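You operate a simulated robot arm through the tools that you are given. There is no shell and no other tool. Be economical: measure what you need, move in short steps, check, and stop when the job is done.

The job below is to be done with a simulated two-armed robot. You get a single attempt, and the scene is never put back.

Task
Take the cream roller and leave it on the grey top of unit two. Close the oil lid of unit one. Put the teal sponge on top of the green card. Take the sponge and put it on the top of the damping unit. Take the clear bottle and leave it on the white proof card on the top of the proof kit cabinet. The order is free. Set down upright: cream roller, clear bottle.

Only the result counts: the job must be done as asked and must still hold three seconds after the hand-in. Knocking over, shifting, dropping, spilling or breaking anything else fails it. Lids that push on must go on centred and level and be pressed home; caps that screw on are set level and turned clockwise until they are tight.

Robot
Two 7-joint arms with three-finger grippers on one trunk, on a base that drives. Base frame: it is fixed to the floor where the robot stands at the start and does not move with it; the origin is under the middle of the robot, x ahead of it, y to its left, z up. Readings come in mm, degrees, newtons and seconds.
The left shoulder is at the start at [56, 154, 955], the right one opposite. With the tool pointing down near the work surface each hand reaches from about 100 to 440 mm from the robot's upright axis, wherever it stands, measured 20 degrees to its own side. Places, roughly: clear bottle (7x7x14 cm) [5400, -6900, 900]; cream roller (7x7x12 cm) [500, 200, 1100]; green card [750, -1500, 1000]; grey top of unit two [2200, -1200, 1000]; oil lid of unit one [2400, 300, 400]; proof card [3750, -6250, 750]; sponge (10x6x4 cm) [5500, -4500, 300]; teal sponge (8x5x4 cm) [-2000, -1000, 900]; top of the damping unit (48x18 cm) [5480, -5280, 840]. Payload 2.69 kg a hand.
The TCP of each hand is the grasp point between the finger pads, 29 mm short of the fingertips. In the tool frame z runs along the fingers and y along their closing line. Largest opening 120 mm; the body of the gripper starts 78 mm behind the TCP.
Orientation is that of the tool frame in the base frame, as [roll, pitch, yaw] about the fixed x, y, z axes, in that order (R = Rz(yaw) Ry(pitch) Rx(roll)). With the fingers straight down and closing along the base's y, the tool's x points along the base's -x, its y along +y and its z along -z.

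Tools
- The arms move only by the tool nudge_tool. It takes "left_motion", "right_motion" or both (then of equal length, played together; a hand with none holds still); each is a list of rows, each a list of 3 entries, a list of its own where there are three numbers: the shift along the base's x, y, z in units of 250 mm (1.0 is 250 mm), then the turn, a rotation vector about the base's x, y, z in units of 120 degrees (1.0 is 120 degrees), then the opening, from 0 (shut) to 1 (fully open). In form: [[[tx, ty, tz], [ax, ay, az], fingers], ...]. A call has 1 to 10 rows; each row is the pose to reach, as a shift and turn from the pose commanded when the call began. A call with a number of a shift or a turn outside -1 to 1 is refused whole. Each row takes 0.2 s and may step no farther than 50 mm and 8.6 degrees from the row before; otherwise, or with a gripper value out of range, the whole call is refused. A pose out of reach is approached as far as the arm can. The call stops where the force on the tool passes 40 N (or 10 N more than at its start, if that is more) or the arm is blocked; 0.2 s more then pass. The fingers move at their own pace and stop on an object; they squeeze with about 34 N. The grip force told is the motor's: it shows also when the fingers shut on nothing. Time passes only in rows, and 0.2 s behind the last, so rows that repeat a pose let the fingers close. The reply holds the time, the measured pose of the TCP, the force on the tool along the base axes, the opening and the grip force, in the units named above and with some noise, with the torque about the TCP (base axes, N m) and any sound that the robot's microphone picked up, and new pictures: "pictures" is both (left out), scene, wrist or none (wrist: the cameras of the hands that moved).
- Cameras (640 x 400 px; columns grow to the right, rows downward): "scene" is now at [170.5, 38.2, 1127.5]; the picture's right is [0.42, -0.91, 0.00], its down [-0.27, -0.13, -0.95] and it looks along [0.86, 0.40, -0.30] (base axes); focal length 289 px, centre (320, 200). "left" rides on the left gripper at [63, 0, -104] in its tool frame; the picture's right is [0.00, 1.00, 0.00], its down [-0.83, 0.00, -0.56] and it looks along [-0.56, 0.00, 0.83] (tool axes); focal length 275 px, centre (320, 200). "right" rides on the right gripper at [63, 0, -104] in its tool frame; the picture's right is [0.00, 1.00, 0.00], its down [-0.83, 0.00, -0.56] and it looks along [-0.56, 0.00, 0.83] (tool axes); focal length 275 px, centre (320, 200). There is no depth. A picture from a camera that has moved, and an enlarged one, comes with that camera's place and axes in the base frame and with its lens.
- lift_body(by): slides the trunk up (or, below 0, down) by that many mm; the arms and the scene camera ride with it, the base frame stays. It gives what a move gives, with no picture.
- roll_base(legs): drives the robot by 1 to 6 legs, each [ahead, left, turn to the left] in mm, mm and degrees, along the robot's own axes; the way and the turn of a leg run together, so that a leg with both is an arc; at most 1500 mm and 180 degrees a leg. The arms and the cameras ride along, it lands a little off, and it stops where it bumps. It gives what a move gives, and a new picture of the scene camera.
- turn_head(pan, tilt): turns the head with the scene camera to pan (to the left, within 80 degrees either way) and tilt (down, from -29 to 69), counted from straight ahead of the robot. It gives what a move gives, and a new picture of the scene camera.
- inspect(camera, box): a new picture of the part [left, top, right, bottom] of that camera's present view, enlarged. No time passes.
- finish_job(): hands the job in; it is judged then, once.

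Work in short steps. Places have to be worked out from the pictures, the camera data and where the tool is seen: move nearer, look again, correct. Check each grasp and each placing, and mend what went wrong. You have 165 turns and 260 pictures in all, those below and enlarged ones among them. Open the grippers and draw the arms clear of the work before you hand the job in, unless the task says otherwise; then end with one line.

The tools are called after "Call:" as a command line: name --argument value ..., lists and objects as JSON in quotes. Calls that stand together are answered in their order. nudge_tool: Moves the arms, as the interface text tells. Its arguments: {"type":"object","properties":{"left_motion":{"type":"array"},"right_motion":{"type":"array"},"pictures":{"type":"string","enum":["both","scene","wrist","none"]}},"required":[]} The other tools are called the same way: lift_body (by) slides the trunk up or down; roll_base (legs) drives the base; turn_head (pan, tilt) turns the head that bears the scene camera; inspect (camera, box) takes an enlarged picture of a part of a camera's view; finish_job () hands the job in.

At the start:

```text
t: 0.0
left_ee_pos: [317.4, 253.5, 1000.8]
left_tool_rot: [180.0, 0.1, -180.0]
left_contact_force: [-0.4, 0.3, -0.3]
left_wrist_torque: [-0.01, -0.03, 0.03]
left_grip_width: 120.1
left_grasp_force: 0.1
right_ee_pos: [405.4, -27.7, 999.2]
right_tool_rot: [179.9, 0.0, -180.0]
right_contact_force: [-0.9, -0.6, -0.2]
right_wrist_torque: [0.0, -0.04, -0.01]
right_grip_width: 120.0
right_grasp_force: 0.1
trunk travel left (down, up): [-327.0, 111.0]
robot x, y, heading: [1.9, -1.3, -0.1]
head pan, tilt: [24.9, 17.6]
```

scene: 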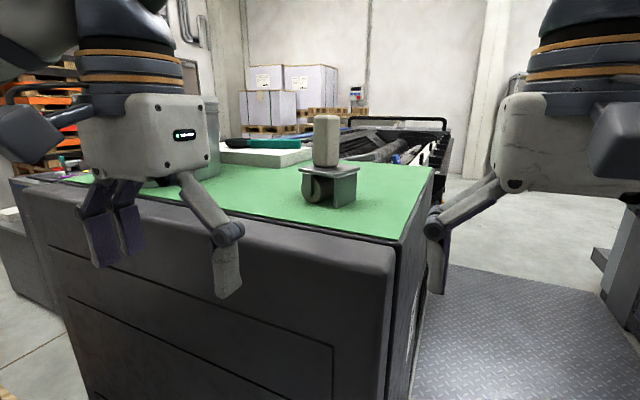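
right: 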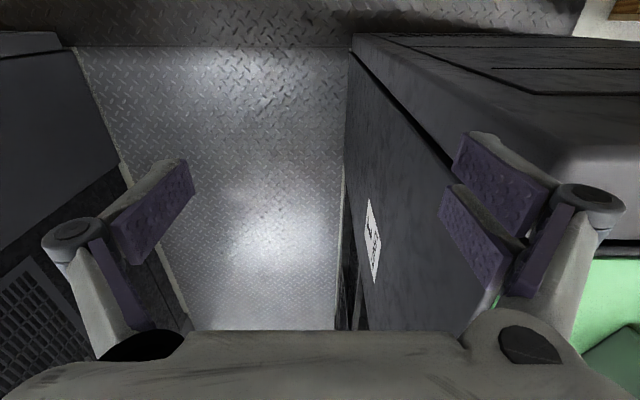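
left: 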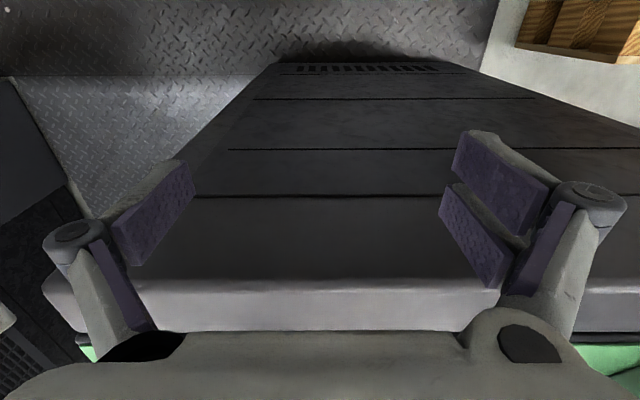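

I see the roller standing on a small stand ahead-left. I enlarge it to see it clearly, and look around to learn the layout.

Call:
inspect --camera "scene" --box '[200, 80, 460, 260]'

Call:
turn_head --pan -30 --tilt 15

Call:
turn_head --pan -79 --tilt 15

Call:
turn_head --pan 70 --tilt 15

```text
2.22 times, centred on (330, 170) of scene
camera zoom: at [170.5, 38.2, 1127.5], right [0.42, -0.91, 0.0], down [-0.27, -0.13, -0.95], along [0.86, 0.4, -0.3], focal length 643 px, centre (298, 267)
```

zoom: 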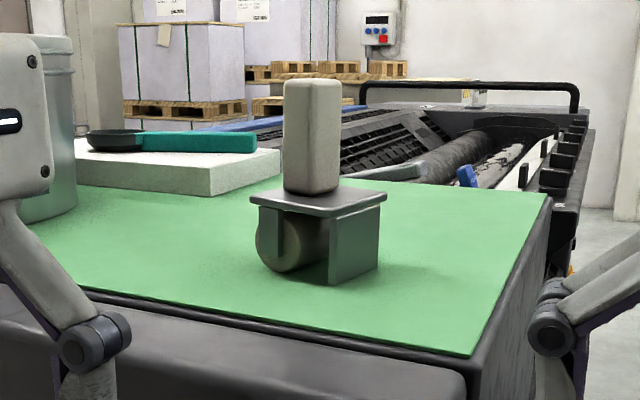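

```text
t: 1.2
left_ee_pos: [318.1, 253.3, 999.9]
left_tool_rot: [180.0, -0.1, -179.9]
left_contact_force: [0.0, -0.1, -0.3]
left_wrist_torque: [-0.01, 0.0, -0.02]
left_grip_width: 119.7
left_grasp_force: 0.1
right_ee_pos: [405.3, -27.7, 999.5]
right_tool_rot: [-180.0, 0.1, -180.0]
right_contact_force: [-0.2, 0.2, 0.9]
right_wrist_torque: [-0.01, -0.07, -0.01]
right_grip_width: 120.1
right_grasp_force: 0.0
trunk travel left (down, up): [-327.0, 111.0]
robot x, y, heading: [-3.5, 1.2, -0.1]
head pan, tilt: [-30.0, 15.0]
camera scene: at [166.7, -47.7, 1131.8], right [-0.5, -0.87, 0.0], down [-0.22, 0.13, -0.97], along [0.84, -0.48, -0.26], focal length 289 px, centre (320, 200)
```

scene: 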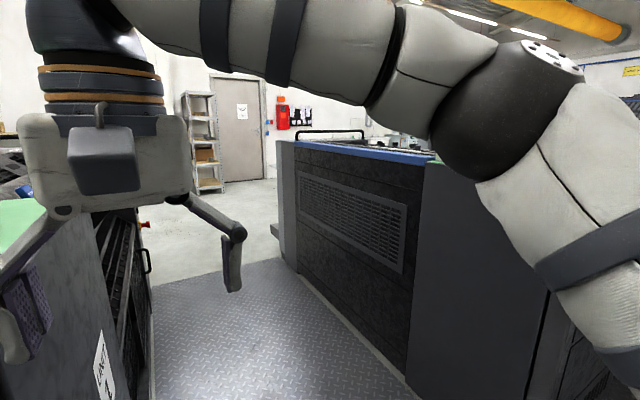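

```text
t: 2.4
left_ee_pos: [316.6, 254.1, 999.5]
left_tool_rot: [180.0, 0.0, 179.9]
left_contact_force: [0.2, 0.1, -0.2]
left_wrist_torque: [-0.01, -0.01, 0.01]
left_grip_width: 120.0
left_grasp_force: 0.1
right_ee_pos: [405.1, -26.9, 1000.3]
right_tool_rot: [-179.9, -0.1, 179.9]
right_contact_force: [0.4, 0.1, 0.1]
right_wrist_torque: [-0.01, -0.01, 0.01]
right_grip_width: 120.2
right_grasp_force: 0.0
trunk travel left (down, up): [-327.0, 111.0]
robot x, y, heading: [1.0, 0.6, 0.0]
head pan, tilt: [-79.0, 15.0]
camera scene: at [103.7, -92.8, 1131.8], right [-0.98, -0.19, 0.0], down [-0.05, 0.25, -0.97], along [0.19, -0.95, -0.26], focal length 289 px, centre (320, 200)
```

scene: 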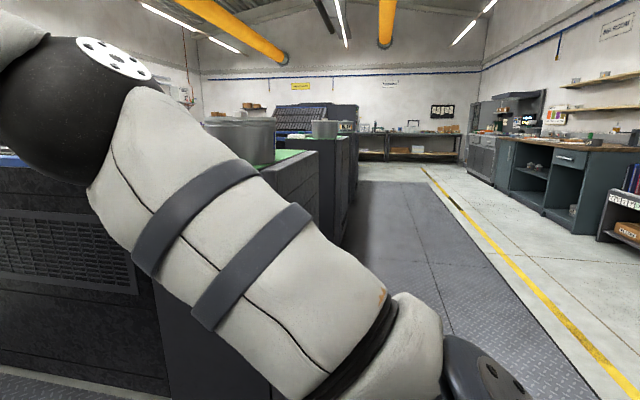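

```text
t: 4.7
left_ee_pos: [317.9, 252.9, 999.3]
left_tool_rot: [-180.0, 0.0, 180.0]
left_contact_force: [-0.5, 0.1, 0.0]
left_wrist_torque: [0.02, 0.01, 0.02]
left_grip_width: 120.0
left_grasp_force: 0.0
right_ee_pos: [403.9, -27.7, 1000.0]
right_tool_rot: [-179.9, 0.0, 179.9]
right_contact_force: [-0.5, 0.3, 0.1]
right_wrist_torque: [-0.05, 0.01, -0.01]
right_grip_width: 119.9
right_grasp_force: 0.1
trunk travel left (down, up): [-327.0, 111.0]
robot x, y, heading: [1.3, 0.6, -0.2]
head pan, tilt: [70.0, 15.0]
camera scene: at [117.8, 86.7, 1131.8], right [0.94, -0.34, 0.0], down [-0.09, -0.24, -0.97], along [0.33, 0.91, -0.26], focal length 289 px, centre (320, 200)
```

scene: 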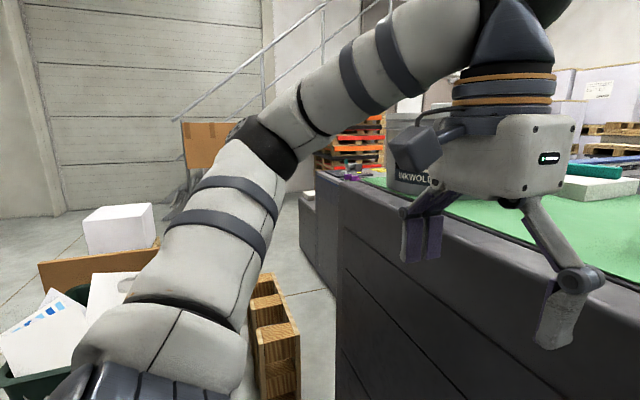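

The roller is at about [880, 350], bottom z≈978, on a stand on unit one's feeder (top z≈877, near edge x≈640). I look down to see how near the base is to the unit.

Call:
turn_head --pan 0 --tilt 69

```text
t: 6.2
left_ee_pos: [318.3, 252.1, 1000.5]
left_tool_rot: [-179.9, 0.0, -180.0]
left_contact_force: [0.0, 0.8, -0.9]
left_wrist_torque: [0.0, -0.01, 0.0]
left_grip_width: 119.9
left_grasp_force: 0.0
right_ee_pos: [405.6, -28.0, 1000.6]
right_tool_rot: [-179.9, 0.1, 179.9]
right_contact_force: [-0.2, 0.6, 0.1]
right_wrist_torque: [-0.01, 0.04, 0.03]
right_grip_width: 120.0
right_grasp_force: 0.0
trunk travel left (down, up): [-327.0, 111.0]
robot x, y, heading: [-0.5, -1.3, 0.0]
head pan, tilt: [0.0, 68.8]
camera scene: at [141.7, -1.0, 1056.1], right [0.0, -1.0, 0.0], down [-0.93, 0.0, -0.36], along [0.36, 0.0, -0.93], focal length 289 px, centre (320, 200)
```

scene: 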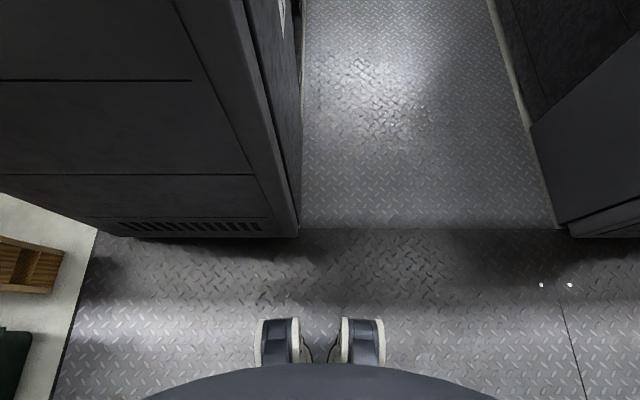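

The base is small; unit one's front face is at x≈407, top z≈1000. The whole brayer (handle + bracket) is the roller, about [563, 212], z 995–1111. I raise both hands above it, then drive ahead.

Call:
nudge_tool --left_motion '[[[0, 0, 0.2], [0, 0, 0], 1], [[0, 0, 0.4], [0, 0, 0], 1], [[0, 0, 0.6], [0, 0, 0], 1], [[0, 0, 0.7], [0, 0, 0], 1]]' --right_motion '[[[0, 0, 0.2], [0, 0, 0], 1], [[0, 0, 0.4], [0, 0, 0], 1], [[-0.1, -0.1, 0.6], [0, 0, 0], 1], [[-0.2, -0.2, 0.7], [0, 0, 0], 1]]' --pictures "none"

Call:
turn_head --pan 20 --tilt 30

```text
refused: row 3 steps farther than a row can; nothing moved
```

```text
t: 7.2
left_ee_pos: [318.3, 252.3, 1000.8]
left_tool_rot: [-180.0, 0.0, -180.0]
left_contact_force: [-0.8, 0.2, -1.1]
left_wrist_torque: [0.02, 0.02, -0.04]
left_grip_width: 120.1
left_grasp_force: 0.2
right_ee_pos: [405.0, -27.3, 1000.5]
right_tool_rot: [-179.9, 0.1, 179.9]
right_contact_force: [0.4, 0.4, 0.3]
right_wrist_torque: [-0.01, 0.0, 0.03]
right_grip_width: 120.1
right_grasp_force: 0.1
trunk travel left (down, up): [-327.0, 111.0]
robot x, y, heading: [-3.4, 1.1, 0.2]
head pan, tilt: [20.0, 30.0]
camera scene: at [170.8, 29.8, 1107.5], right [0.34, -0.94, 0.0], down [-0.47, -0.17, -0.87], along [0.81, 0.3, -0.5], focal length 289 px, centre (320, 200)
```

scene: 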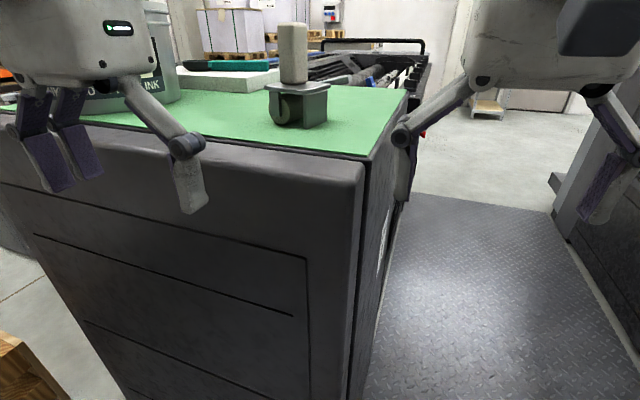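

The step was too long in row 3; I resend with shorter steps.

Call:
nudge_tool --left_motion '[[[0, 0, 0.18], [0, 0, 0], 1], [[0, 0, 0.36], [0, 0, 0], 1], [[0, 0, 0.54], [0, 0, 0], 1], [[0, 0, 0.7], [0, 0, 0], 1]]' --right_motion '[[[0, 0, 0.18], [0, 0, 0], 1], [[0, 0, 0.36], [0, 0, 0], 1], [[-0.08, -0.08, 0.5], [0, 0, 0], 1], [[-0.16, -0.16, 0.64], [0, 0, 0], 1]]' --pictures "wrist"

```text
t: 8.2
left_ee_pos: [338.3, 190.5, 1052.7]
left_tool_rot: [-180.0, 0.2, 180.0]
left_contact_force: [-0.2, -0.9, 0.4]
left_wrist_torque: [0.13, -0.04, -0.02]
left_grip_width: 119.9
left_grasp_force: 0.1
left hand out of reach, approached as far as the arm can: row 1, 2, 3, 4
right_ee_pos: [363.7, -61.8, 1092.2]
right_tool_rot: [179.7, 0.2, 180.0]
right_contact_force: [-0.8, -1.3, -0.2]
right_wrist_torque: [0.13, -0.13, 0.02]
right_grip_width: 120.0
right_grasp_force: 0.1
right hand out of reach, approached as far as the arm can: row 3, 4
trunk travel left (down, up): [-327.0, 111.0]
robot x, y, heading: [2.4, 2.5, 0.1]
head pan, tilt: [20.0, 30.0]
camera right: at [300.7, -62.9, 1197.5], right [0.0, 1.0, 0.01], down [0.83, 0.0, 0.56], along [0.56, 0.01, -0.83], focal length 275 px, centre (320, 200)
camera left: at [277.5, 190.8, 1157.0], right [0.01, 1.0, 0.0], down [0.83, -0.01, 0.56], along [0.56, 0.0, -0.83], focal length 275 px, centre (320, 200)
```

right: 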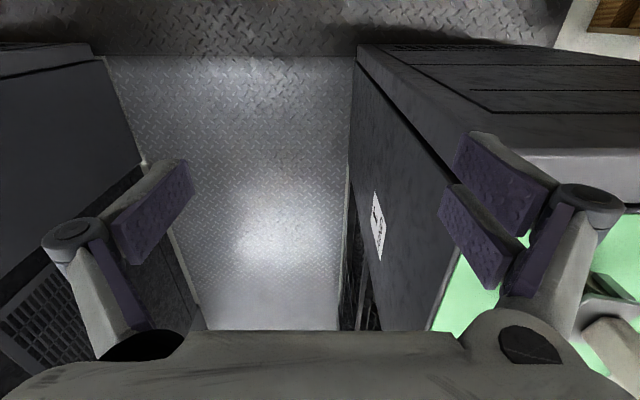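
left: 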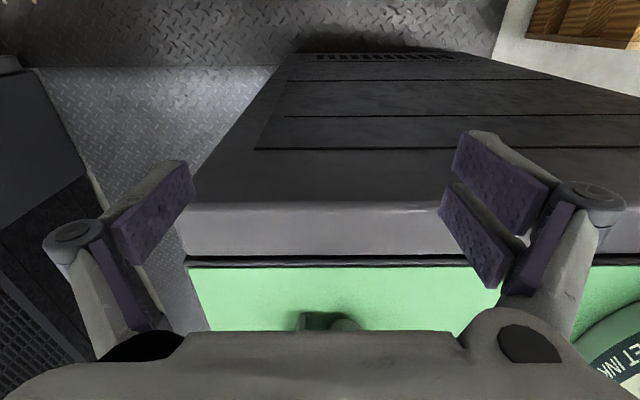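

The arms reach no higher at this trunk height, so I lift the trunk.

Call:
lift_body --by 105

Call:
roll_base --legs '[[120, 0, 0]]'

```text
t: 9.6
left_ee_pos: [344.4, 196.1, 1155.8]
left_tool_rot: [-179.9, -0.1, 180.0]
left_contact_force: [0.5, -0.2, -0.5]
left_wrist_torque: [-0.03, 0.03, 0.01]
left_grip_width: 120.1
left_grasp_force: 0.0
right_ee_pos: [366.1, -59.1, 1198.8]
right_tool_rot: [179.9, 0.0, 179.9]
right_contact_force: [0.4, -0.6, 0.5]
right_wrist_torque: [0.0, 0.05, -0.03]
right_grip_width: 120.1
right_grasp_force: 0.1
trunk travel left (down, up): [-432.0, 6.0]
robot x, y, heading: [1.1, 1.5, 0.1]
head pan, tilt: [20.0, 30.0]
```

```text
t: 10.8
left_ee_pos: [464.6, 195.6, 1157.3]
left_tool_rot: [180.0, 0.0, -180.0]
left_contact_force: [0.6, 0.3, 0.7]
left_wrist_torque: [0.01, 0.02, -0.05]
left_grip_width: 119.9
left_grasp_force: 0.2
right_ee_pos: [485.9, -60.4, 1199.6]
right_tool_rot: [-180.0, 0.1, -180.0]
right_contact_force: [1.0, -0.1, -0.9]
right_wrist_torque: [0.02, 0.04, 0.01]
right_grip_width: 120.2
right_grasp_force: 0.0
trunk travel left (down, up): [-432.0, 6.0]
robot x, y, heading: [117.6, 1.6, 0.1]
head pan, tilt: [20.0, 30.0]
camera scene: at [215.5, 29.7, 1228.7], right [0.34, -0.94, 0.0], down [-0.47, -0.17, -0.87], along [0.81, 0.3, -0.5], focal length 289 px, centre (320, 200)
```

scene: 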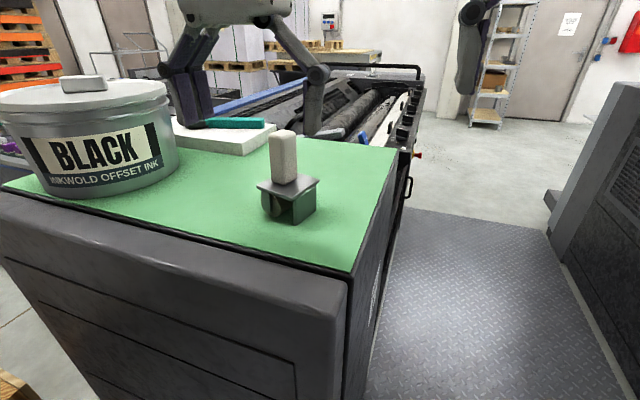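

Roller refined to about [557, 208], top z≈1109. I move the left hand over it to check with the wrist camera.

Call:
nudge_tool --left_motion '[[[0.16, 0.02, 0], [0, 0, 0], 1], [[0.3, 0.04, 0], [0, 0, 0], 1]]' --pictures "wrist"

```text
t: 11.4
left_ee_pos: [540.6, 204.7, 1157.4]
left_tool_rot: [179.9, 0.1, 179.9]
left_contact_force: [0.2, -0.3, 0.7]
left_wrist_torque: [-0.02, 0.05, 0.0]
left_grip_width: 120.1
left_grasp_force: 0.0
right_ee_pos: [486.0, -60.1, 1198.8]
right_tool_rot: [179.9, 0.0, 180.0]
right_contact_force: [-0.1, 0.4, 0.7]
right_wrist_torque: [0.02, 0.0, -0.02]
right_grip_width: 120.2
right_grasp_force: 0.0
trunk travel left (down, up): [-432.0, 6.0]
robot x, y, heading: [119.5, 1.7, -0.1]
head pan, tilt: [20.0, 30.0]
camera left: at [479.2, 205.2, 1261.5], right [0.01, 1.0, 0.0], down [0.83, -0.01, 0.56], along [0.56, 0.0, -0.83], focal length 275 px, centre (320, 200)
```

left: 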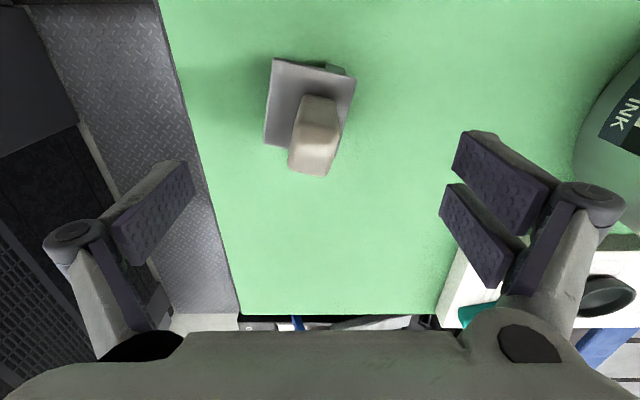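

Call:
inspect --camera "left" --box '[230, 40, 390, 200]'

```text
2.50 times, centred on (310, 120) of left
camera zoom: at [479.2, 205.2, 1261.5], right [0.01, 1.0, 0.0], down [0.83, -0.01, 0.56], along [0.56, 0.0, -0.83], focal length 688 px, centre (345, 400)
```

zoom: 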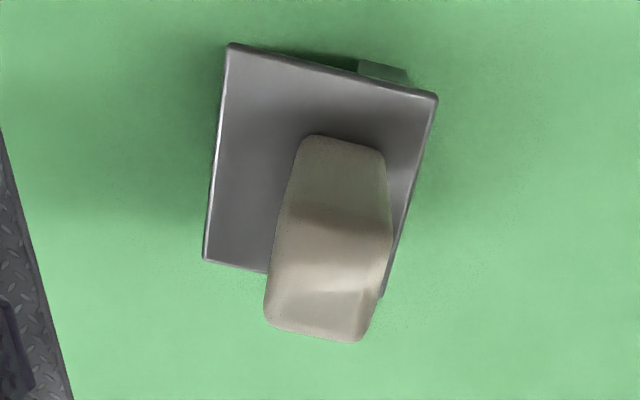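

Handle centre about [544, 200], yaw about −12.5°. I turn the hand to match and lower it to TCP z≈1090, then close.

Call:
nudge_tool --left_motion '[[[0.014, -0.019, 0], [0, 0, -0.052], 1], [[0.014, -0.019, -0.05], [0, 0, -0.104], 1], [[0.014, -0.019, -0.16], [0, 0, -0.104], 1], [[0.014, -0.019, -0.268], [0, 0, -0.104], 1]]' --pictures "both"

```text
t: 12.4
left_ee_pos: [542.8, 200.8, 1089.0]
left_tool_rot: [-180.0, 0.1, 167.5]
left_contact_force: [0.3, -0.6, 0.0]
left_wrist_torque: [0.0, 0.0, -0.01]
left_grip_width: 119.8
left_grasp_force: 0.0
right_ee_pos: [486.0, -59.3, 1198.5]
right_tool_rot: [-180.0, 0.0, 179.9]
right_contact_force: [0.7, 0.2, -1.1]
right_wrist_torque: [0.02, 0.04, 0.01]
right_grip_width: 119.9
right_grasp_force: 0.0
trunk travel left (down, up): [-432.0, 6.0]
robot x, y, heading: [121.4, -1.0, 0.1]
head pan, tilt: [20.0, 30.0]
camera scene: at [215.2, 30.0, 1228.6], right [0.34, -0.94, 0.0], down [-0.47, -0.17, -0.87], along [0.81, 0.3, -0.5], focal length 289 px, centre (320, 200)
camera left: at [482.1, 213.8, 1193.9], right [0.22, 0.98, 0.0], down [0.81, -0.18, 0.56], along [0.54, -0.12, -0.83], focal length 275 px, centre (320, 200)
```

scene: 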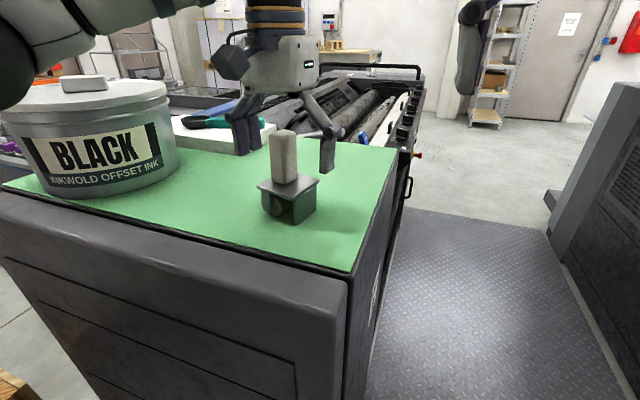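
left: 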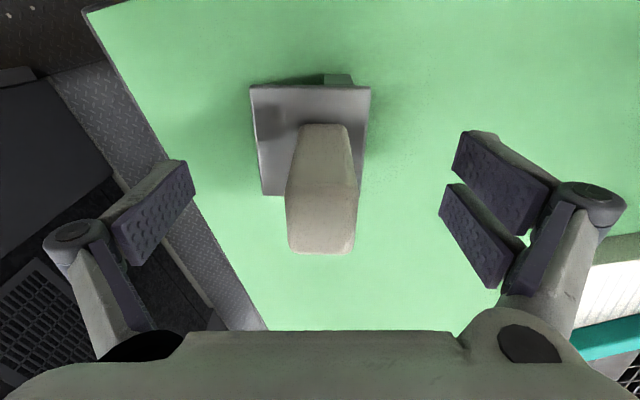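

The handle is centred between the pads and squared. I close and lift slightly.

Call:
nudge_tool --left_motion '[[[0.012, 0, 0], [0, 0, 0], 0], [[0.012, 0, 0], [0, 0, 0], 0], [[0.012, 0, 0], [0, 0, 0], 0], [[0.012, 0, 0], [0, 0, 0], 0], [[0.012, 0, 0.1], [0, 0, 0], 0], [[0.012, 0, 0.2], [0, 0, 0], 0]]' --pictures "both"

```text
t: 13.8
left_ee_pos: [546.0, 200.8, 1141.4]
left_tool_rot: [179.9, 0.0, 167.5]
left_contact_force: [0.6, 0.2, -1.5]
left_wrist_torque: [-0.02, -0.02, 0.0]
left_grip_width: 25.5
left_grasp_force: 34.8
right_ee_pos: [485.9, -59.7, 1199.4]
right_tool_rot: [180.0, 0.1, 180.0]
right_contact_force: [-0.6, -0.2, -0.1]
right_wrist_torque: [-0.03, 0.01, 0.03]
right_grip_width: 119.9
right_grasp_force: 0.1
trunk travel left (down, up): [-432.0, 6.0]
robot x, y, heading: [117.9, 3.0, -0.2]
head pan, tilt: [20.0, 30.0]
camera scene: at [215.0, 29.6, 1228.7], right [0.34, -0.94, 0.0], down [-0.47, -0.17, -0.87], along [0.81, 0.3, -0.5], focal length 289 px, centre (320, 200)
camera left: at [486.0, 214.2, 1245.1], right [0.22, 0.98, 0.0], down [0.81, -0.18, 0.56], along [0.54, -0.12, -0.83], focal length 275 px, centre (320, 200)
```

scene: 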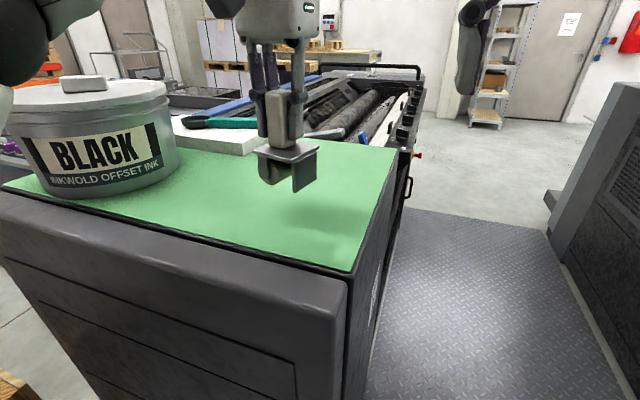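
left: 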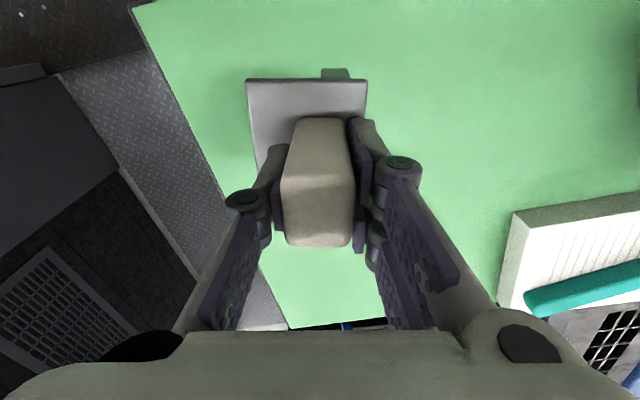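

The roller is held (25.5 mm, 35 N). I back off, go into the aisle between units one and two (middle y≈−420) and look for unit two's grey top.

Call:
roll_base --legs '[[-200, 0, 0], [0, -420, 0], [600, 0, 0]]'

Call:
turn_head --pan -30 --tilt 15

```text
t: 21.8
left_ee_pos: [946.4, -212.4, 1141.2]
left_tool_rot: [-180.0, 0.0, 167.9]
left_contact_force: [0.3, -0.6, -2.3]
left_wrist_torque: [-0.02, 0.01, 0.0]
left_grip_width: 25.8
left_grasp_force: 34.4
right_ee_pos: [887.4, -473.8, 1199.5]
right_tool_rot: [180.0, 0.2, -179.7]
right_contact_force: [-0.5, 0.0, -0.3]
right_wrist_torque: [-0.01, 0.02, -0.01]
right_grip_width: 119.7
right_grasp_force: 0.0
trunk travel left (down, up): [-432.0, 6.0]
robot x, y, heading: [520.8, -418.3, 0.2]
head pan, tilt: [20.0, 30.0]
camera scene: at [616.4, -385.5, 1228.6], right [0.35, -0.94, 0.0], down [-0.47, -0.17, -0.87], along [0.81, 0.3, -0.5], focal length 289 px, centre (320, 200)
```

scene: 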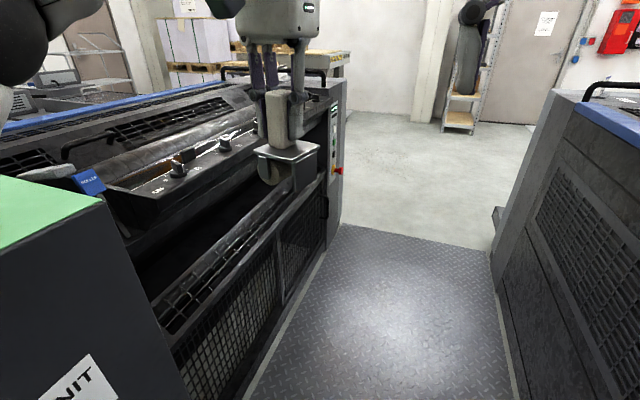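

```text
t: 22.9
left_ee_pos: [945.6, -212.8, 1140.7]
left_tool_rot: [179.9, 0.0, 167.9]
left_contact_force: [0.0, 0.3, -1.9]
left_wrist_torque: [0.0, 0.01, -0.02]
left_grip_width: 25.6
left_grasp_force: 34.5
right_ee_pos: [886.4, -473.5, 1199.9]
right_tool_rot: [179.9, 0.1, -179.6]
right_contact_force: [-0.4, 0.0, -0.9]
right_wrist_torque: [-0.01, 0.01, 0.01]
right_grip_width: 120.0
right_grasp_force: 0.0
trunk travel left (down, up): [-432.0, 6.0]
robot x, y, heading: [522.7, -414.5, 0.1]
head pan, tilt: [-30.0, 15.0]
camera scene: at [612.6, -463.1, 1252.8], right [-0.49, -0.87, 0.0], down [-0.23, 0.13, -0.97], along [0.84, -0.48, -0.26], focal length 289 px, centre (320, 200)
```

scene: 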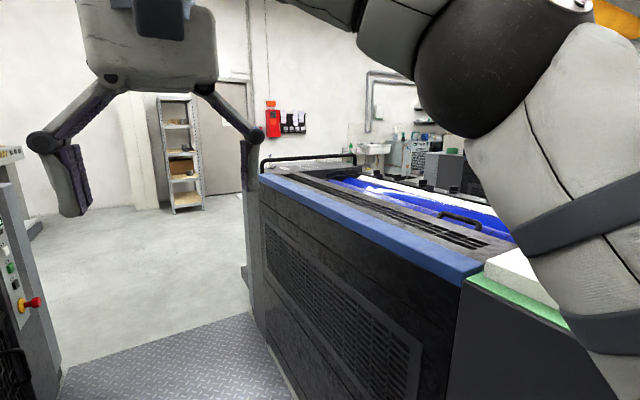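

Unit two's grey top seems to be its far end behind the blue/black section. I drive on along the aisle and look right.

Call:
roll_base --legs '[[750, 0, 0]]'

Call:
turn_head --pan -55 --tilt 15

```text
t: 27.0
left_ee_pos: [1701.2, -208.9, 1141.9]
left_tool_rot: [179.9, 0.0, 167.7]
left_contact_force: [0.1, -0.9, -2.3]
left_wrist_torque: [0.0, -0.01, 0.0]
left_grip_width: 25.9
left_grasp_force: 34.1
right_ee_pos: [1641.3, -469.8, 1198.2]
right_tool_rot: [180.0, 0.1, -179.7]
right_contact_force: [0.1, 0.4, -0.3]
right_wrist_torque: [-0.01, 0.01, 0.01]
right_grip_width: 119.9
right_grasp_force: 0.1
trunk travel left (down, up): [-432.0, 6.0]
robot x, y, heading: [1275.7, -415.8, 0.2]
head pan, tilt: [-30.0, 15.0]
camera scene: at [1366.8, -459.2, 1252.8], right [-0.5, -0.87, 0.0], down [-0.23, 0.13, -0.97], along [0.84, -0.48, -0.26], focal length 289 px, centre (320, 200)
```

scene: 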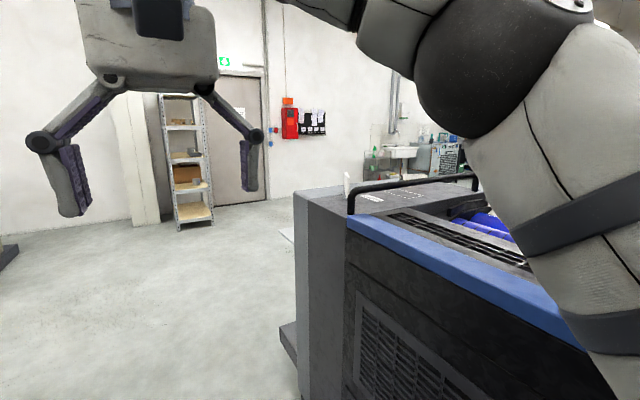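

```text
t: 27.9
left_ee_pos: [1699.8, -207.7, 1142.2]
left_tool_rot: [180.0, 0.0, 167.8]
left_contact_force: [0.4, 0.4, -1.6]
left_wrist_torque: [0.02, -0.01, 0.01]
left_grip_width: 25.4
left_grasp_force: 34.3
right_ee_pos: [1641.2, -470.2, 1199.5]
right_tool_rot: [180.0, 0.1, -179.7]
right_contact_force: [-0.3, 0.6, -0.2]
right_wrist_torque: [0.01, -0.02, 0.01]
right_grip_width: 120.2
right_grasp_force: 0.0
trunk travel left (down, up): [-432.0, 6.0]
robot x, y, heading: [1275.2, -408.1, 0.3]
head pan, tilt: [-55.0, 15.0]
camera scene: at [1339.5, -489.1, 1252.8], right [-0.82, -0.58, 0.0], down [-0.15, 0.21, -0.97], along [0.56, -0.79, -0.26], focal length 289 px, centre (320, 200)
```

scene: 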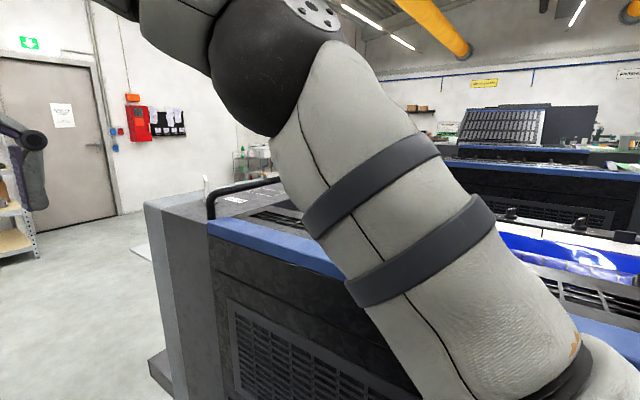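

The grey top lies at x≈2016–2378, y<−920, z≈1000, at the far end past the black bar. I drive up beside it, turn right and look at it.

Call:
roll_base --legs '[[795, -10, 0], [0, 0, -90]]'

Call:
turn_head --pan 10 --tilt 30

```text
t: 36.0
left_ee_pos: [2278.1, -840.9, 1140.1]
left_tool_rot: [-179.9, -0.1, 77.9]
left_contact_force: [0.2, -0.4, -1.5]
left_wrist_torque: [-0.01, -0.02, 0.01]
left_grip_width: 25.5
left_grasp_force: 33.7
right_ee_pos: [2017.0, -782.4, 1199.4]
right_tool_rot: [-180.0, 0.1, 90.4]
right_contact_force: [0.7, -0.8, -0.5]
right_wrist_torque: [-0.01, 0.0, 0.0]
right_grip_width: 119.8
right_grasp_force: 0.1
trunk travel left (down, up): [-432.0, 6.0]
robot x, y, heading: [2073.1, -416.2, -89.6]
head pan, tilt: [-55.0, 15.0]
camera scene: at [1997.8, -482.1, 1252.8], right [-0.58, 0.81, 0.0], down [0.21, 0.15, -0.97], along [-0.79, -0.56, -0.26], focal length 289 px, centre (320, 200)
```

scene: 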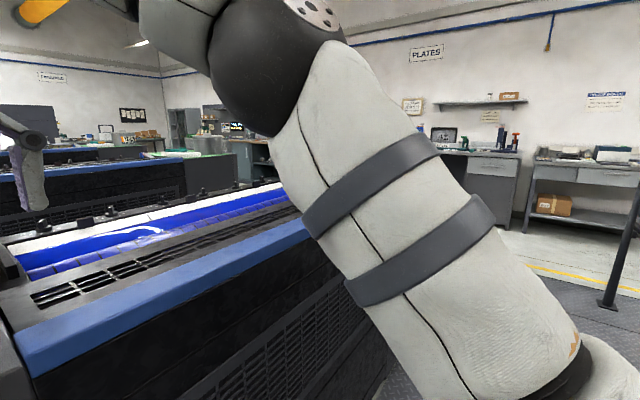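

```text
t: 37.4
left_ee_pos: [2278.9, -840.8, 1140.4]
left_tool_rot: [-180.0, 0.0, 77.9]
left_contact_force: [0.2, -0.2, -1.9]
left_wrist_torque: [-0.01, 0.0, 0.01]
left_grip_width: 25.4
left_grasp_force: 33.7
right_ee_pos: [2017.4, -782.6, 1199.4]
right_tool_rot: [-180.0, 0.1, 90.5]
right_contact_force: [-0.8, 0.1, 0.0]
right_wrist_torque: [0.01, -0.05, -0.03]
right_grip_width: 120.0
right_grasp_force: 0.3
trunk travel left (down, up): [-432.0, 6.0]
robot x, y, heading: [2072.7, -417.5, -89.6]
head pan, tilt: [10.0, 30.0]
camera scene: at [2090.2, -516.8, 1228.6], right [-0.98, -0.18, 0.0], down [-0.09, 0.49, -0.87], along [0.16, -0.85, -0.5], focal length 289 px, centre (320, 200)
```

scene: 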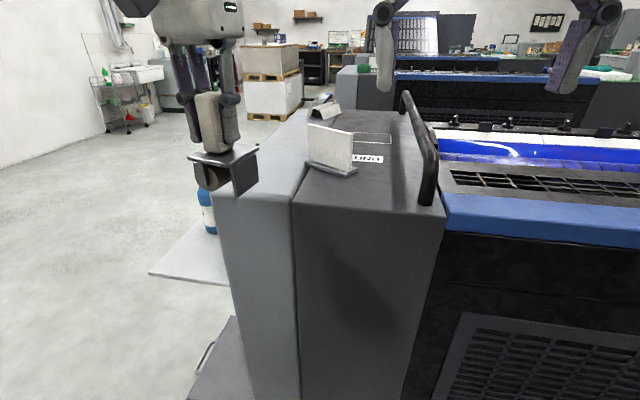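

Call:
inspect --camera "scene" --box '[190, 70, 460, 240]'

```text
2.35 times, centred on (325, 155) of scene
camera zoom: at [2090.2, -516.8, 1228.6], right [-0.98, -0.18, 0.0], down [-0.09, 0.49, -0.87], along [0.16, -0.85, -0.5], focal length 681 px, centre (308, 306)
```

zoom: 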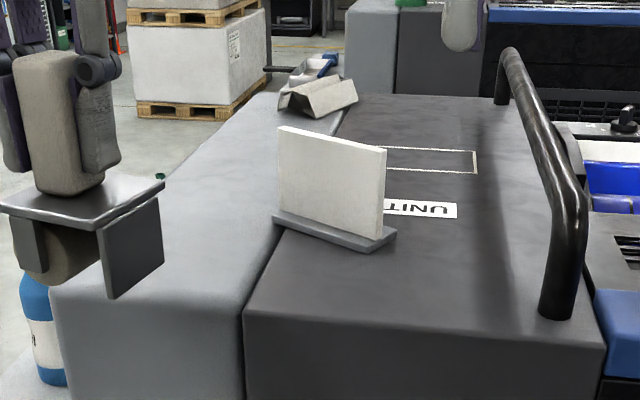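

The sign stands at about [2150, −1000], its top near z 1096. I go forward over the clear light strip (x≈2278) to y≈−1115, then shift sideways behind the sign.

Call:
roll_base --legs '[[150, 0, 0], [118, 0, 0]]'

Call:
turn_head --pan 25 --tilt 38

```text
t: 39.6
left_ee_pos: [2280.5, -1069.0, 1139.1]
left_tool_rot: [180.0, -0.1, 78.1]
left_contact_force: [-0.6, 0.7, -2.1]
left_wrist_torque: [-0.06, 0.04, 0.02]
left_grip_width: 25.8
left_grasp_force: 34.1
right_ee_pos: [2018.6, -1009.6, 1199.1]
right_tool_rot: [-180.0, 0.1, 90.3]
right_contact_force: [-0.4, 0.3, 1.8]
right_wrist_torque: [-0.06, 0.02, 0.0]
right_grip_width: 120.1
right_grasp_force: 0.0
trunk travel left (down, up): [-432.0, 6.0]
robot x, y, heading: [2075.7, -647.5, -89.8]
head pan, tilt: [10.0, 30.0]
stopped in leg 2: the robot was blocked; the commanded pose is now the measured one
camera scene: at [2092.3, -743.2, 1228.9], right [-0.98, -0.18, 0.0], down [-0.09, 0.49, -0.87], along [0.16, -0.85, -0.5], focal length 289 px, centre (320, 200)
```

scene: 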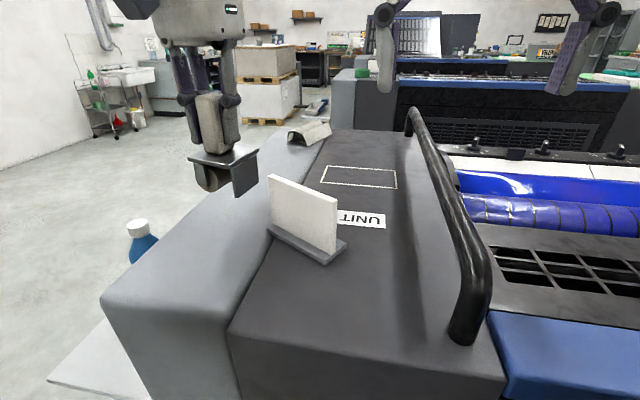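

```text
t: 40.3
left_ee_pos: [2280.1, -1069.8, 1140.2]
left_tool_rot: [-179.9, -0.3, 78.1]
left_contact_force: [-0.1, 0.0, -2.4]
left_wrist_torque: [-0.01, 0.02, 0.02]
left_grip_width: 25.6
left_grasp_force: 33.6
right_ee_pos: [2018.7, -1012.3, 1198.1]
right_tool_rot: [-180.0, -0.1, 90.4]
right_contact_force: [-0.3, 0.1, 0.0]
right_wrist_torque: [-0.01, -0.03, 0.02]
right_grip_width: 120.3
right_grasp_force: 0.1
trunk travel left (down, up): [-432.0, 6.0]
robot x, y, heading: [2075.5, -645.8, -89.5]
head pan, tilt: [25.0, 38.0]
camera scene: at [2112.8, -734.4, 1216.3], right [-0.9, -0.43, 0.0], down [-0.26, 0.56, -0.79], along [0.34, -0.71, -0.62], focal length 289 px, centre (320, 200)
```

scene: 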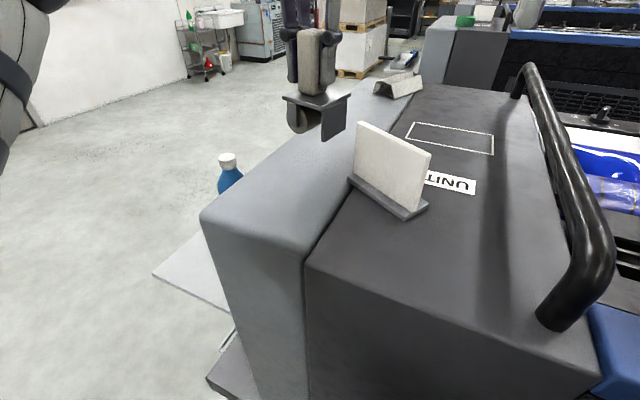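

The base bumps at y≈−646, so behind the sign is out of reach. The clear dark-grey patch right in front and to the right of the sign, about [2070, −952], is easy, so I back off, shift right and come in straight.

Call:
roll_base --legs '[[-230, 0, 0], [0, -210, 0]]'

Call:
turn_head --pan 20 --tilt 45

```text
t: 43.9
left_ee_pos: [2068.1, -840.9, 1138.4]
left_tool_rot: [-179.9, -0.2, 78.1]
left_contact_force: [-0.3, -0.4, -1.8]
left_wrist_torque: [-0.03, -0.05, 0.02]
left_grip_width: 25.7
left_grasp_force: 34.4
right_ee_pos: [1805.3, -782.9, 1197.1]
right_tool_rot: [-180.0, 0.0, 90.3]
right_contact_force: [0.2, 0.0, 0.1]
right_wrist_torque: [0.02, 0.0, 0.0]
right_grip_width: 120.1
right_grasp_force: 0.0
trunk travel left (down, up): [-432.0, 6.0]
robot x, y, heading: [1866.2, -415.5, -89.8]
head pan, tilt: [25.0, 38.0]
camera scene: at [1900.3, -505.6, 1216.3], right [-0.9, -0.43, 0.0], down [-0.26, 0.56, -0.79], along [0.34, -0.71, -0.62], focal length 289 px, centre (320, 200)
```

scene: 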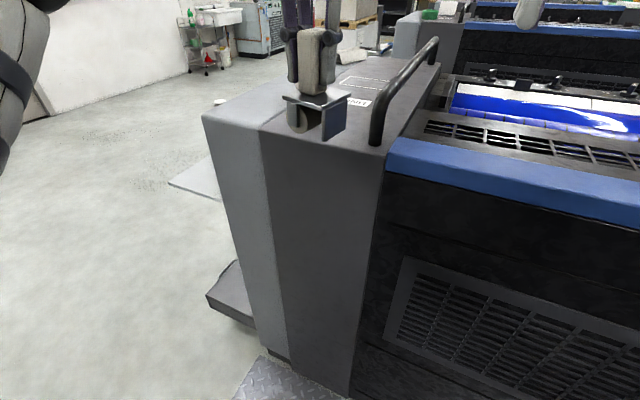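

```text
t: 44.6
left_ee_pos: [2068.1, -841.4, 1139.5]
left_tool_rot: [-180.0, -0.2, 78.2]
left_contact_force: [-0.1, -0.8, -2.6]
left_wrist_torque: [0.0, -0.02, -0.02]
left_grip_width: 25.5
left_grasp_force: 34.1
right_ee_pos: [1807.4, -783.6, 1199.5]
right_tool_rot: [-179.8, 0.0, 90.3]
right_contact_force: [0.2, -0.4, 0.2]
right_wrist_torque: [0.03, 0.02, -0.02]
right_grip_width: 120.1
right_grasp_force: 0.1
trunk travel left (down, up): [-432.0, 6.0]
robot x, y, heading: [1863.6, -416.9, -89.5]
head pan, tilt: [20.0, 45.0]
camera scene: at [1892.1, -503.8, 1206.1], right [-0.94, -0.35, 0.0], down [-0.25, 0.66, -0.71], along [0.25, -0.66, -0.71], focal length 289 px, centre (320, 200)
```

scene: 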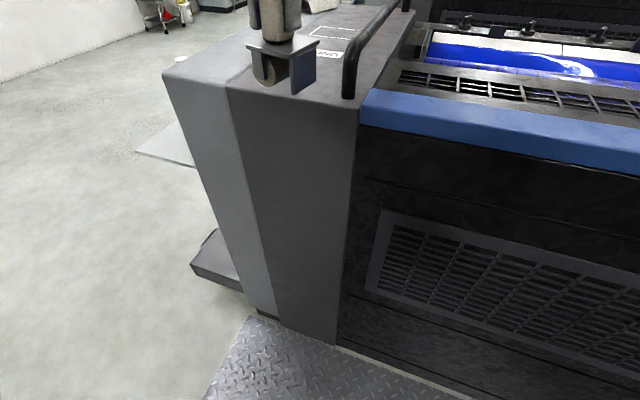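

Edges confirm: near edge y≈−885, bar x≈2002, seam x≈2197. I go ahead 112 mm and look from the wrist.

Call:
roll_base --legs '[[114, 0, 0]]'

Call:
nudge_tool --left_motion '[[[0, 0, 0], [0, 0, 0], 0]]' --pictures "wrist"

```text
t: 45.8
left_ee_pos: [2067.9, -955.6, 1138.7]
left_tool_rot: [-180.0, -0.1, 77.9]
left_contact_force: [-0.2, -0.6, -2.6]
left_wrist_torque: [0.03, -0.01, -0.03]
left_grip_width: 25.5
left_grasp_force: 34.7
right_ee_pos: [1807.2, -896.0, 1198.5]
right_tool_rot: [-179.8, 0.0, 90.4]
right_contact_force: [-0.5, -1.0, 0.3]
right_wrist_torque: [0.0, -0.01, 0.0]
right_grip_width: 120.2
right_grasp_force: 0.1
trunk travel left (down, up): [-432.0, 6.0]
robot x, y, heading: [1865.2, -528.1, -89.6]
head pan, tilt: [20.0, 45.0]
camera scene: at [1892.7, -617.5, 1206.1], right [-0.94, -0.35, 0.0], down [-0.25, 0.66, -0.71], along [0.25, -0.66, -0.71], focal length 289 px, centre (320, 200)
```

scene: 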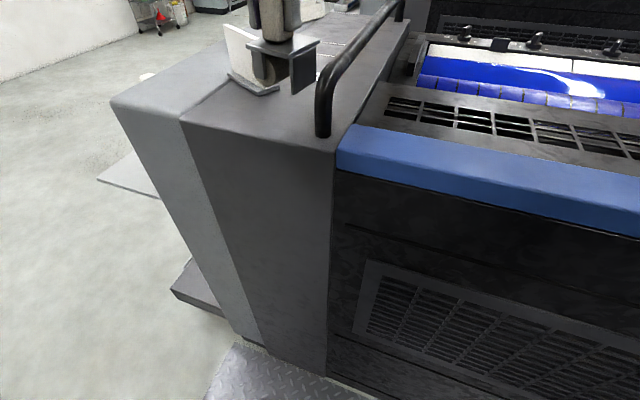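

```text
t: 46.2
left_ee_pos: [2068.8, -955.2, 1139.0]
left_tool_rot: [-179.9, -0.1, 77.9]
left_contact_force: [0.0, 0.1, -2.9]
left_wrist_torque: [0.01, 0.0, 0.0]
left_grip_width: 25.7
left_grasp_force: 34.4
right_ee_pos: [1806.6, -896.7, 1197.9]
right_tool_rot: [-179.9, 0.0, 90.3]
right_contact_force: [-0.3, 0.6, 0.9]
right_wrist_torque: [0.02, -0.01, -0.01]
right_grip_width: 120.0
right_grasp_force: 0.0
trunk travel left (down, up): [-432.0, 6.0]
robot x, y, heading: [1862.5, -529.6, -89.5]
head pan, tilt: [20.0, 45.0]
camera left: at [2083.4, -893.8, 1243.5], right [0.98, -0.21, 0.0], down [-0.18, -0.81, 0.55], along [-0.12, -0.54, -0.83], focal length 275 px, centre (320, 200)
```

left: 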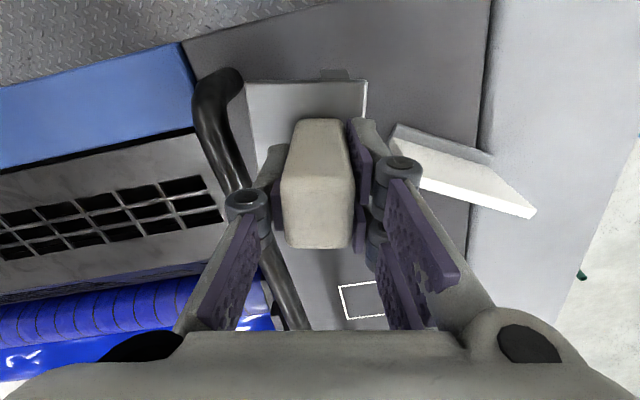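

The plate hangs clear between the bar and sign. I lower in small steps until contact shows.

Call:
nudge_tool --left_motion '[[[0.005, 0, -0.06], [0, 0, 0], 0], [[0.005, 0, -0.11], [0, 0, 0], 0], [[0.005, 0, -0.12], [0, 0, 0], 0], [[0.005, 0, -0.125], [0, 0, 0], 0]]' --pictures "wrist"

Call:
inspect --camera "scene" --box '[180, 0, 420, 150]'

```text
t: 47.2
left_ee_pos: [2069.4, -954.9, 1107.8]
left_tool_rot: [179.9, -0.1, 78.1]
left_contact_force: [-0.3, -0.3, -1.3]
left_wrist_torque: [-0.03, 0.03, -0.03]
left_grip_width: 25.5
left_grasp_force: 34.2
right_ee_pos: [1806.4, -897.2, 1197.8]
right_tool_rot: [-179.8, 0.0, 90.4]
right_contact_force: [-0.3, -0.6, -0.1]
right_wrist_torque: [0.01, -0.01, -0.02]
right_grip_width: 120.1
right_grasp_force: 0.1
trunk travel left (down, up): [-432.0, 6.0]
robot x, y, heading: [1865.3, -529.8, -89.6]
head pan, tilt: [20.0, 45.0]
camera left: at [2084.7, -894.6, 1212.0], right [0.98, -0.21, 0.0], down [-0.18, -0.81, 0.55], along [-0.12, -0.54, -0.83], focal length 275 px, centre (320, 200)
```

left: 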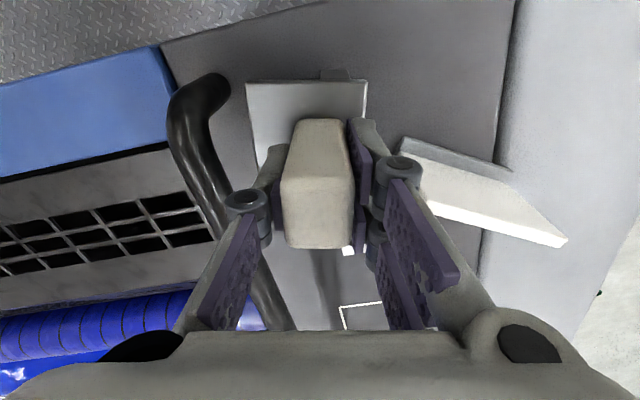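

```text
2.67 times, centred on (300, 75) of scene
camera zoom: at [1892.7, -617.1, 1206.0], right [-0.94, -0.35, 0.0], down [-0.25, 0.66, -0.71], along [0.25, -0.66, -0.71], focal length 772 px, centre (373, 533)
```

zoom: 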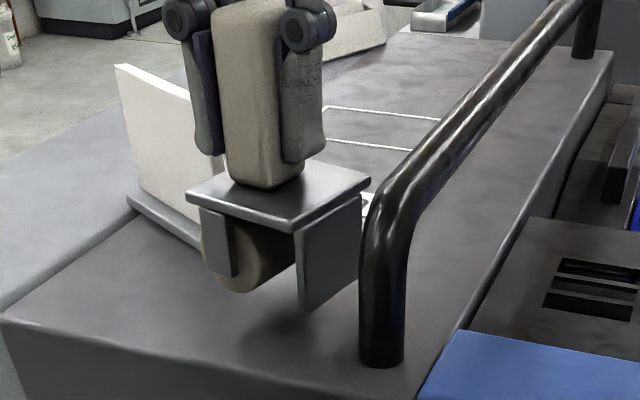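

Call:
nudge_tool --left_motion '[[[0, 0, -0.008], [0, 0, 0], 0], [[0, 0, -0.016], [0, 0, 0], 0], [[0, 0, -0.024], [0, 0, 0], 0], [[0, 0, -0.03], [0, 0, 0], 0]]' --pictures "none"

Call:
inspect --camera "scene" --box '[180, 0, 420, 150]'

```text
t: 48.2
left_ee_pos: [2070.5, -955.1, 1100.2]
left_tool_rot: [-180.0, -0.2, 78.1]
left_contact_force: [0.6, 0.5, -2.9]
left_wrist_torque: [-0.05, 0.02, 0.02]
left_grip_width: 25.7
left_grasp_force: 34.4
right_ee_pos: [1806.9, -897.0, 1198.8]
right_tool_rot: [-179.9, 0.0, 90.3]
right_contact_force: [-1.0, 0.3, -1.0]
right_wrist_torque: [0.03, 0.02, 0.02]
right_grip_width: 119.9
right_grasp_force: 0.0
trunk travel left (down, up): [-432.0, 6.0]
robot x, y, heading: [1867.2, -525.4, -89.8]
head pan, tilt: [20.0, 45.0]
```

```text
2.67 times, centred on (300, 75) of scene
camera zoom: at [1892.7, -617.1, 1206.0], right [-0.94, -0.35, 0.0], down [-0.25, 0.66, -0.71], along [0.25, -0.66, -0.71], focal length 772 px, centre (373, 533)
```

zoom: 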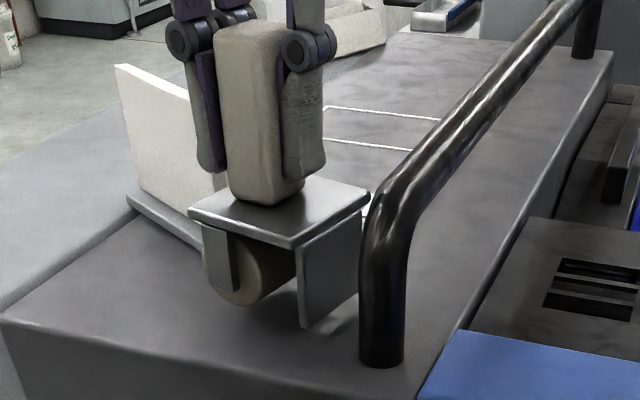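

Call:
nudge_tool --left_motion '[[[0, 0, -0.008], [0, 0, 0], 0], [[0, 0, -0.016], [0, 0, 0], 0], [[0, 0, -0.022], [0, 0, 0], 0]]' --pictures "none"

Call:
inspect --camera "scene" --box '[220, 40, 340, 115]'

```text
t: 49.0
left_ee_pos: [2069.5, -955.7, 1094.6]
left_tool_rot: [180.0, -0.1, 78.1]
left_contact_force: [-0.6, -0.6, -2.7]
left_wrist_torque: [-0.03, -0.02, 0.01]
left_grip_width: 25.5
left_grasp_force: 34.0
right_ee_pos: [1807.1, -896.3, 1198.7]
right_tool_rot: [-179.8, 0.0, 90.3]
right_contact_force: [-0.4, 0.0, 0.5]
right_wrist_torque: [-0.04, -0.01, -0.02]
right_grip_width: 119.7
right_grasp_force: 0.1
trunk travel left (down, up): [-432.0, 6.0]
robot x, y, heading: [1862.9, -530.9, -89.7]
head pan, tilt: [20.0, 45.0]
```

```text
5.33 times, centred on (280, 78) of scene
camera zoom: at [1892.7, -617.1, 1206.0], right [-0.94, -0.35, 0.0], down [-0.25, 0.66, -0.71], along [0.25, -0.66, -0.71], focal length 1544 px, centre (533, 853)
```

zoom: 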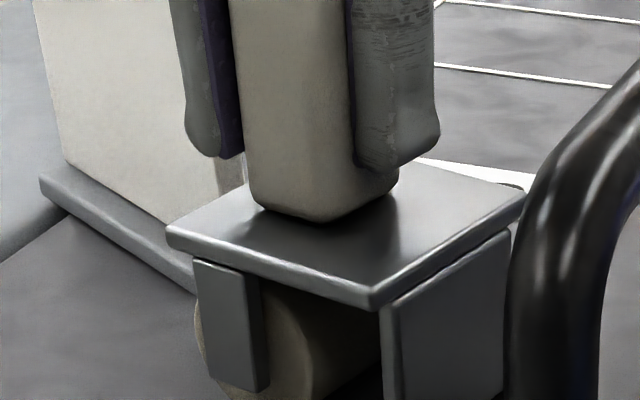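

Call:
nudge_tool --left_motion '[[[0, 0, -0.006], [0, 0, 0], 0], [[0, 0, -0.012], [0, 0, 0], 0], [[0, 0, -0.018], [0, 0, 0], 0]]' --pictures "none"

Call:
inspect --camera "scene" --box '[220, 70, 340, 145]'

```text
t: 49.8
left_ee_pos: [2069.1, -953.9, 1094.5]
left_tool_rot: [180.0, 0.4, 78.1]
left_contact_force: [3.0, -8.5, 33.7]
left_wrist_torque: [0.34, -0.14, -0.04]
left_grip_width: 25.9
left_grasp_force: 34.2
right_ee_pos: [1805.9, -894.7, 1199.7]
right_tool_rot: [-180.0, 0.3, 90.3]
right_contact_force: [0.1, 0.5, -0.3]
right_wrist_torque: [0.01, -0.01, 0.0]
right_grip_width: 120.2
right_grasp_force: 0.0
trunk travel left (down, up): [-432.0, 6.0]
robot x, y, heading: [1865.6, -527.2, -89.8]
head pan, tilt: [20.0, 45.0]
```

```text
5.33 times, centred on (280, 108) of scene
camera zoom: at [1892.1, -615.4, 1206.7], right [-0.94, -0.35, 0.0], down [-0.25, 0.66, -0.71], along [0.25, -0.66, -0.71], focal length 1544 px, centre (533, 693)
```

zoom: 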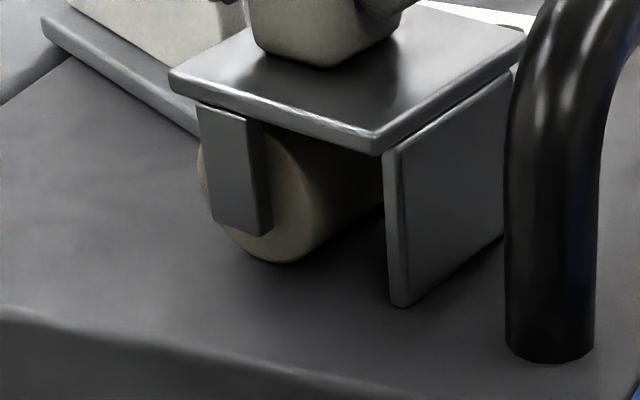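

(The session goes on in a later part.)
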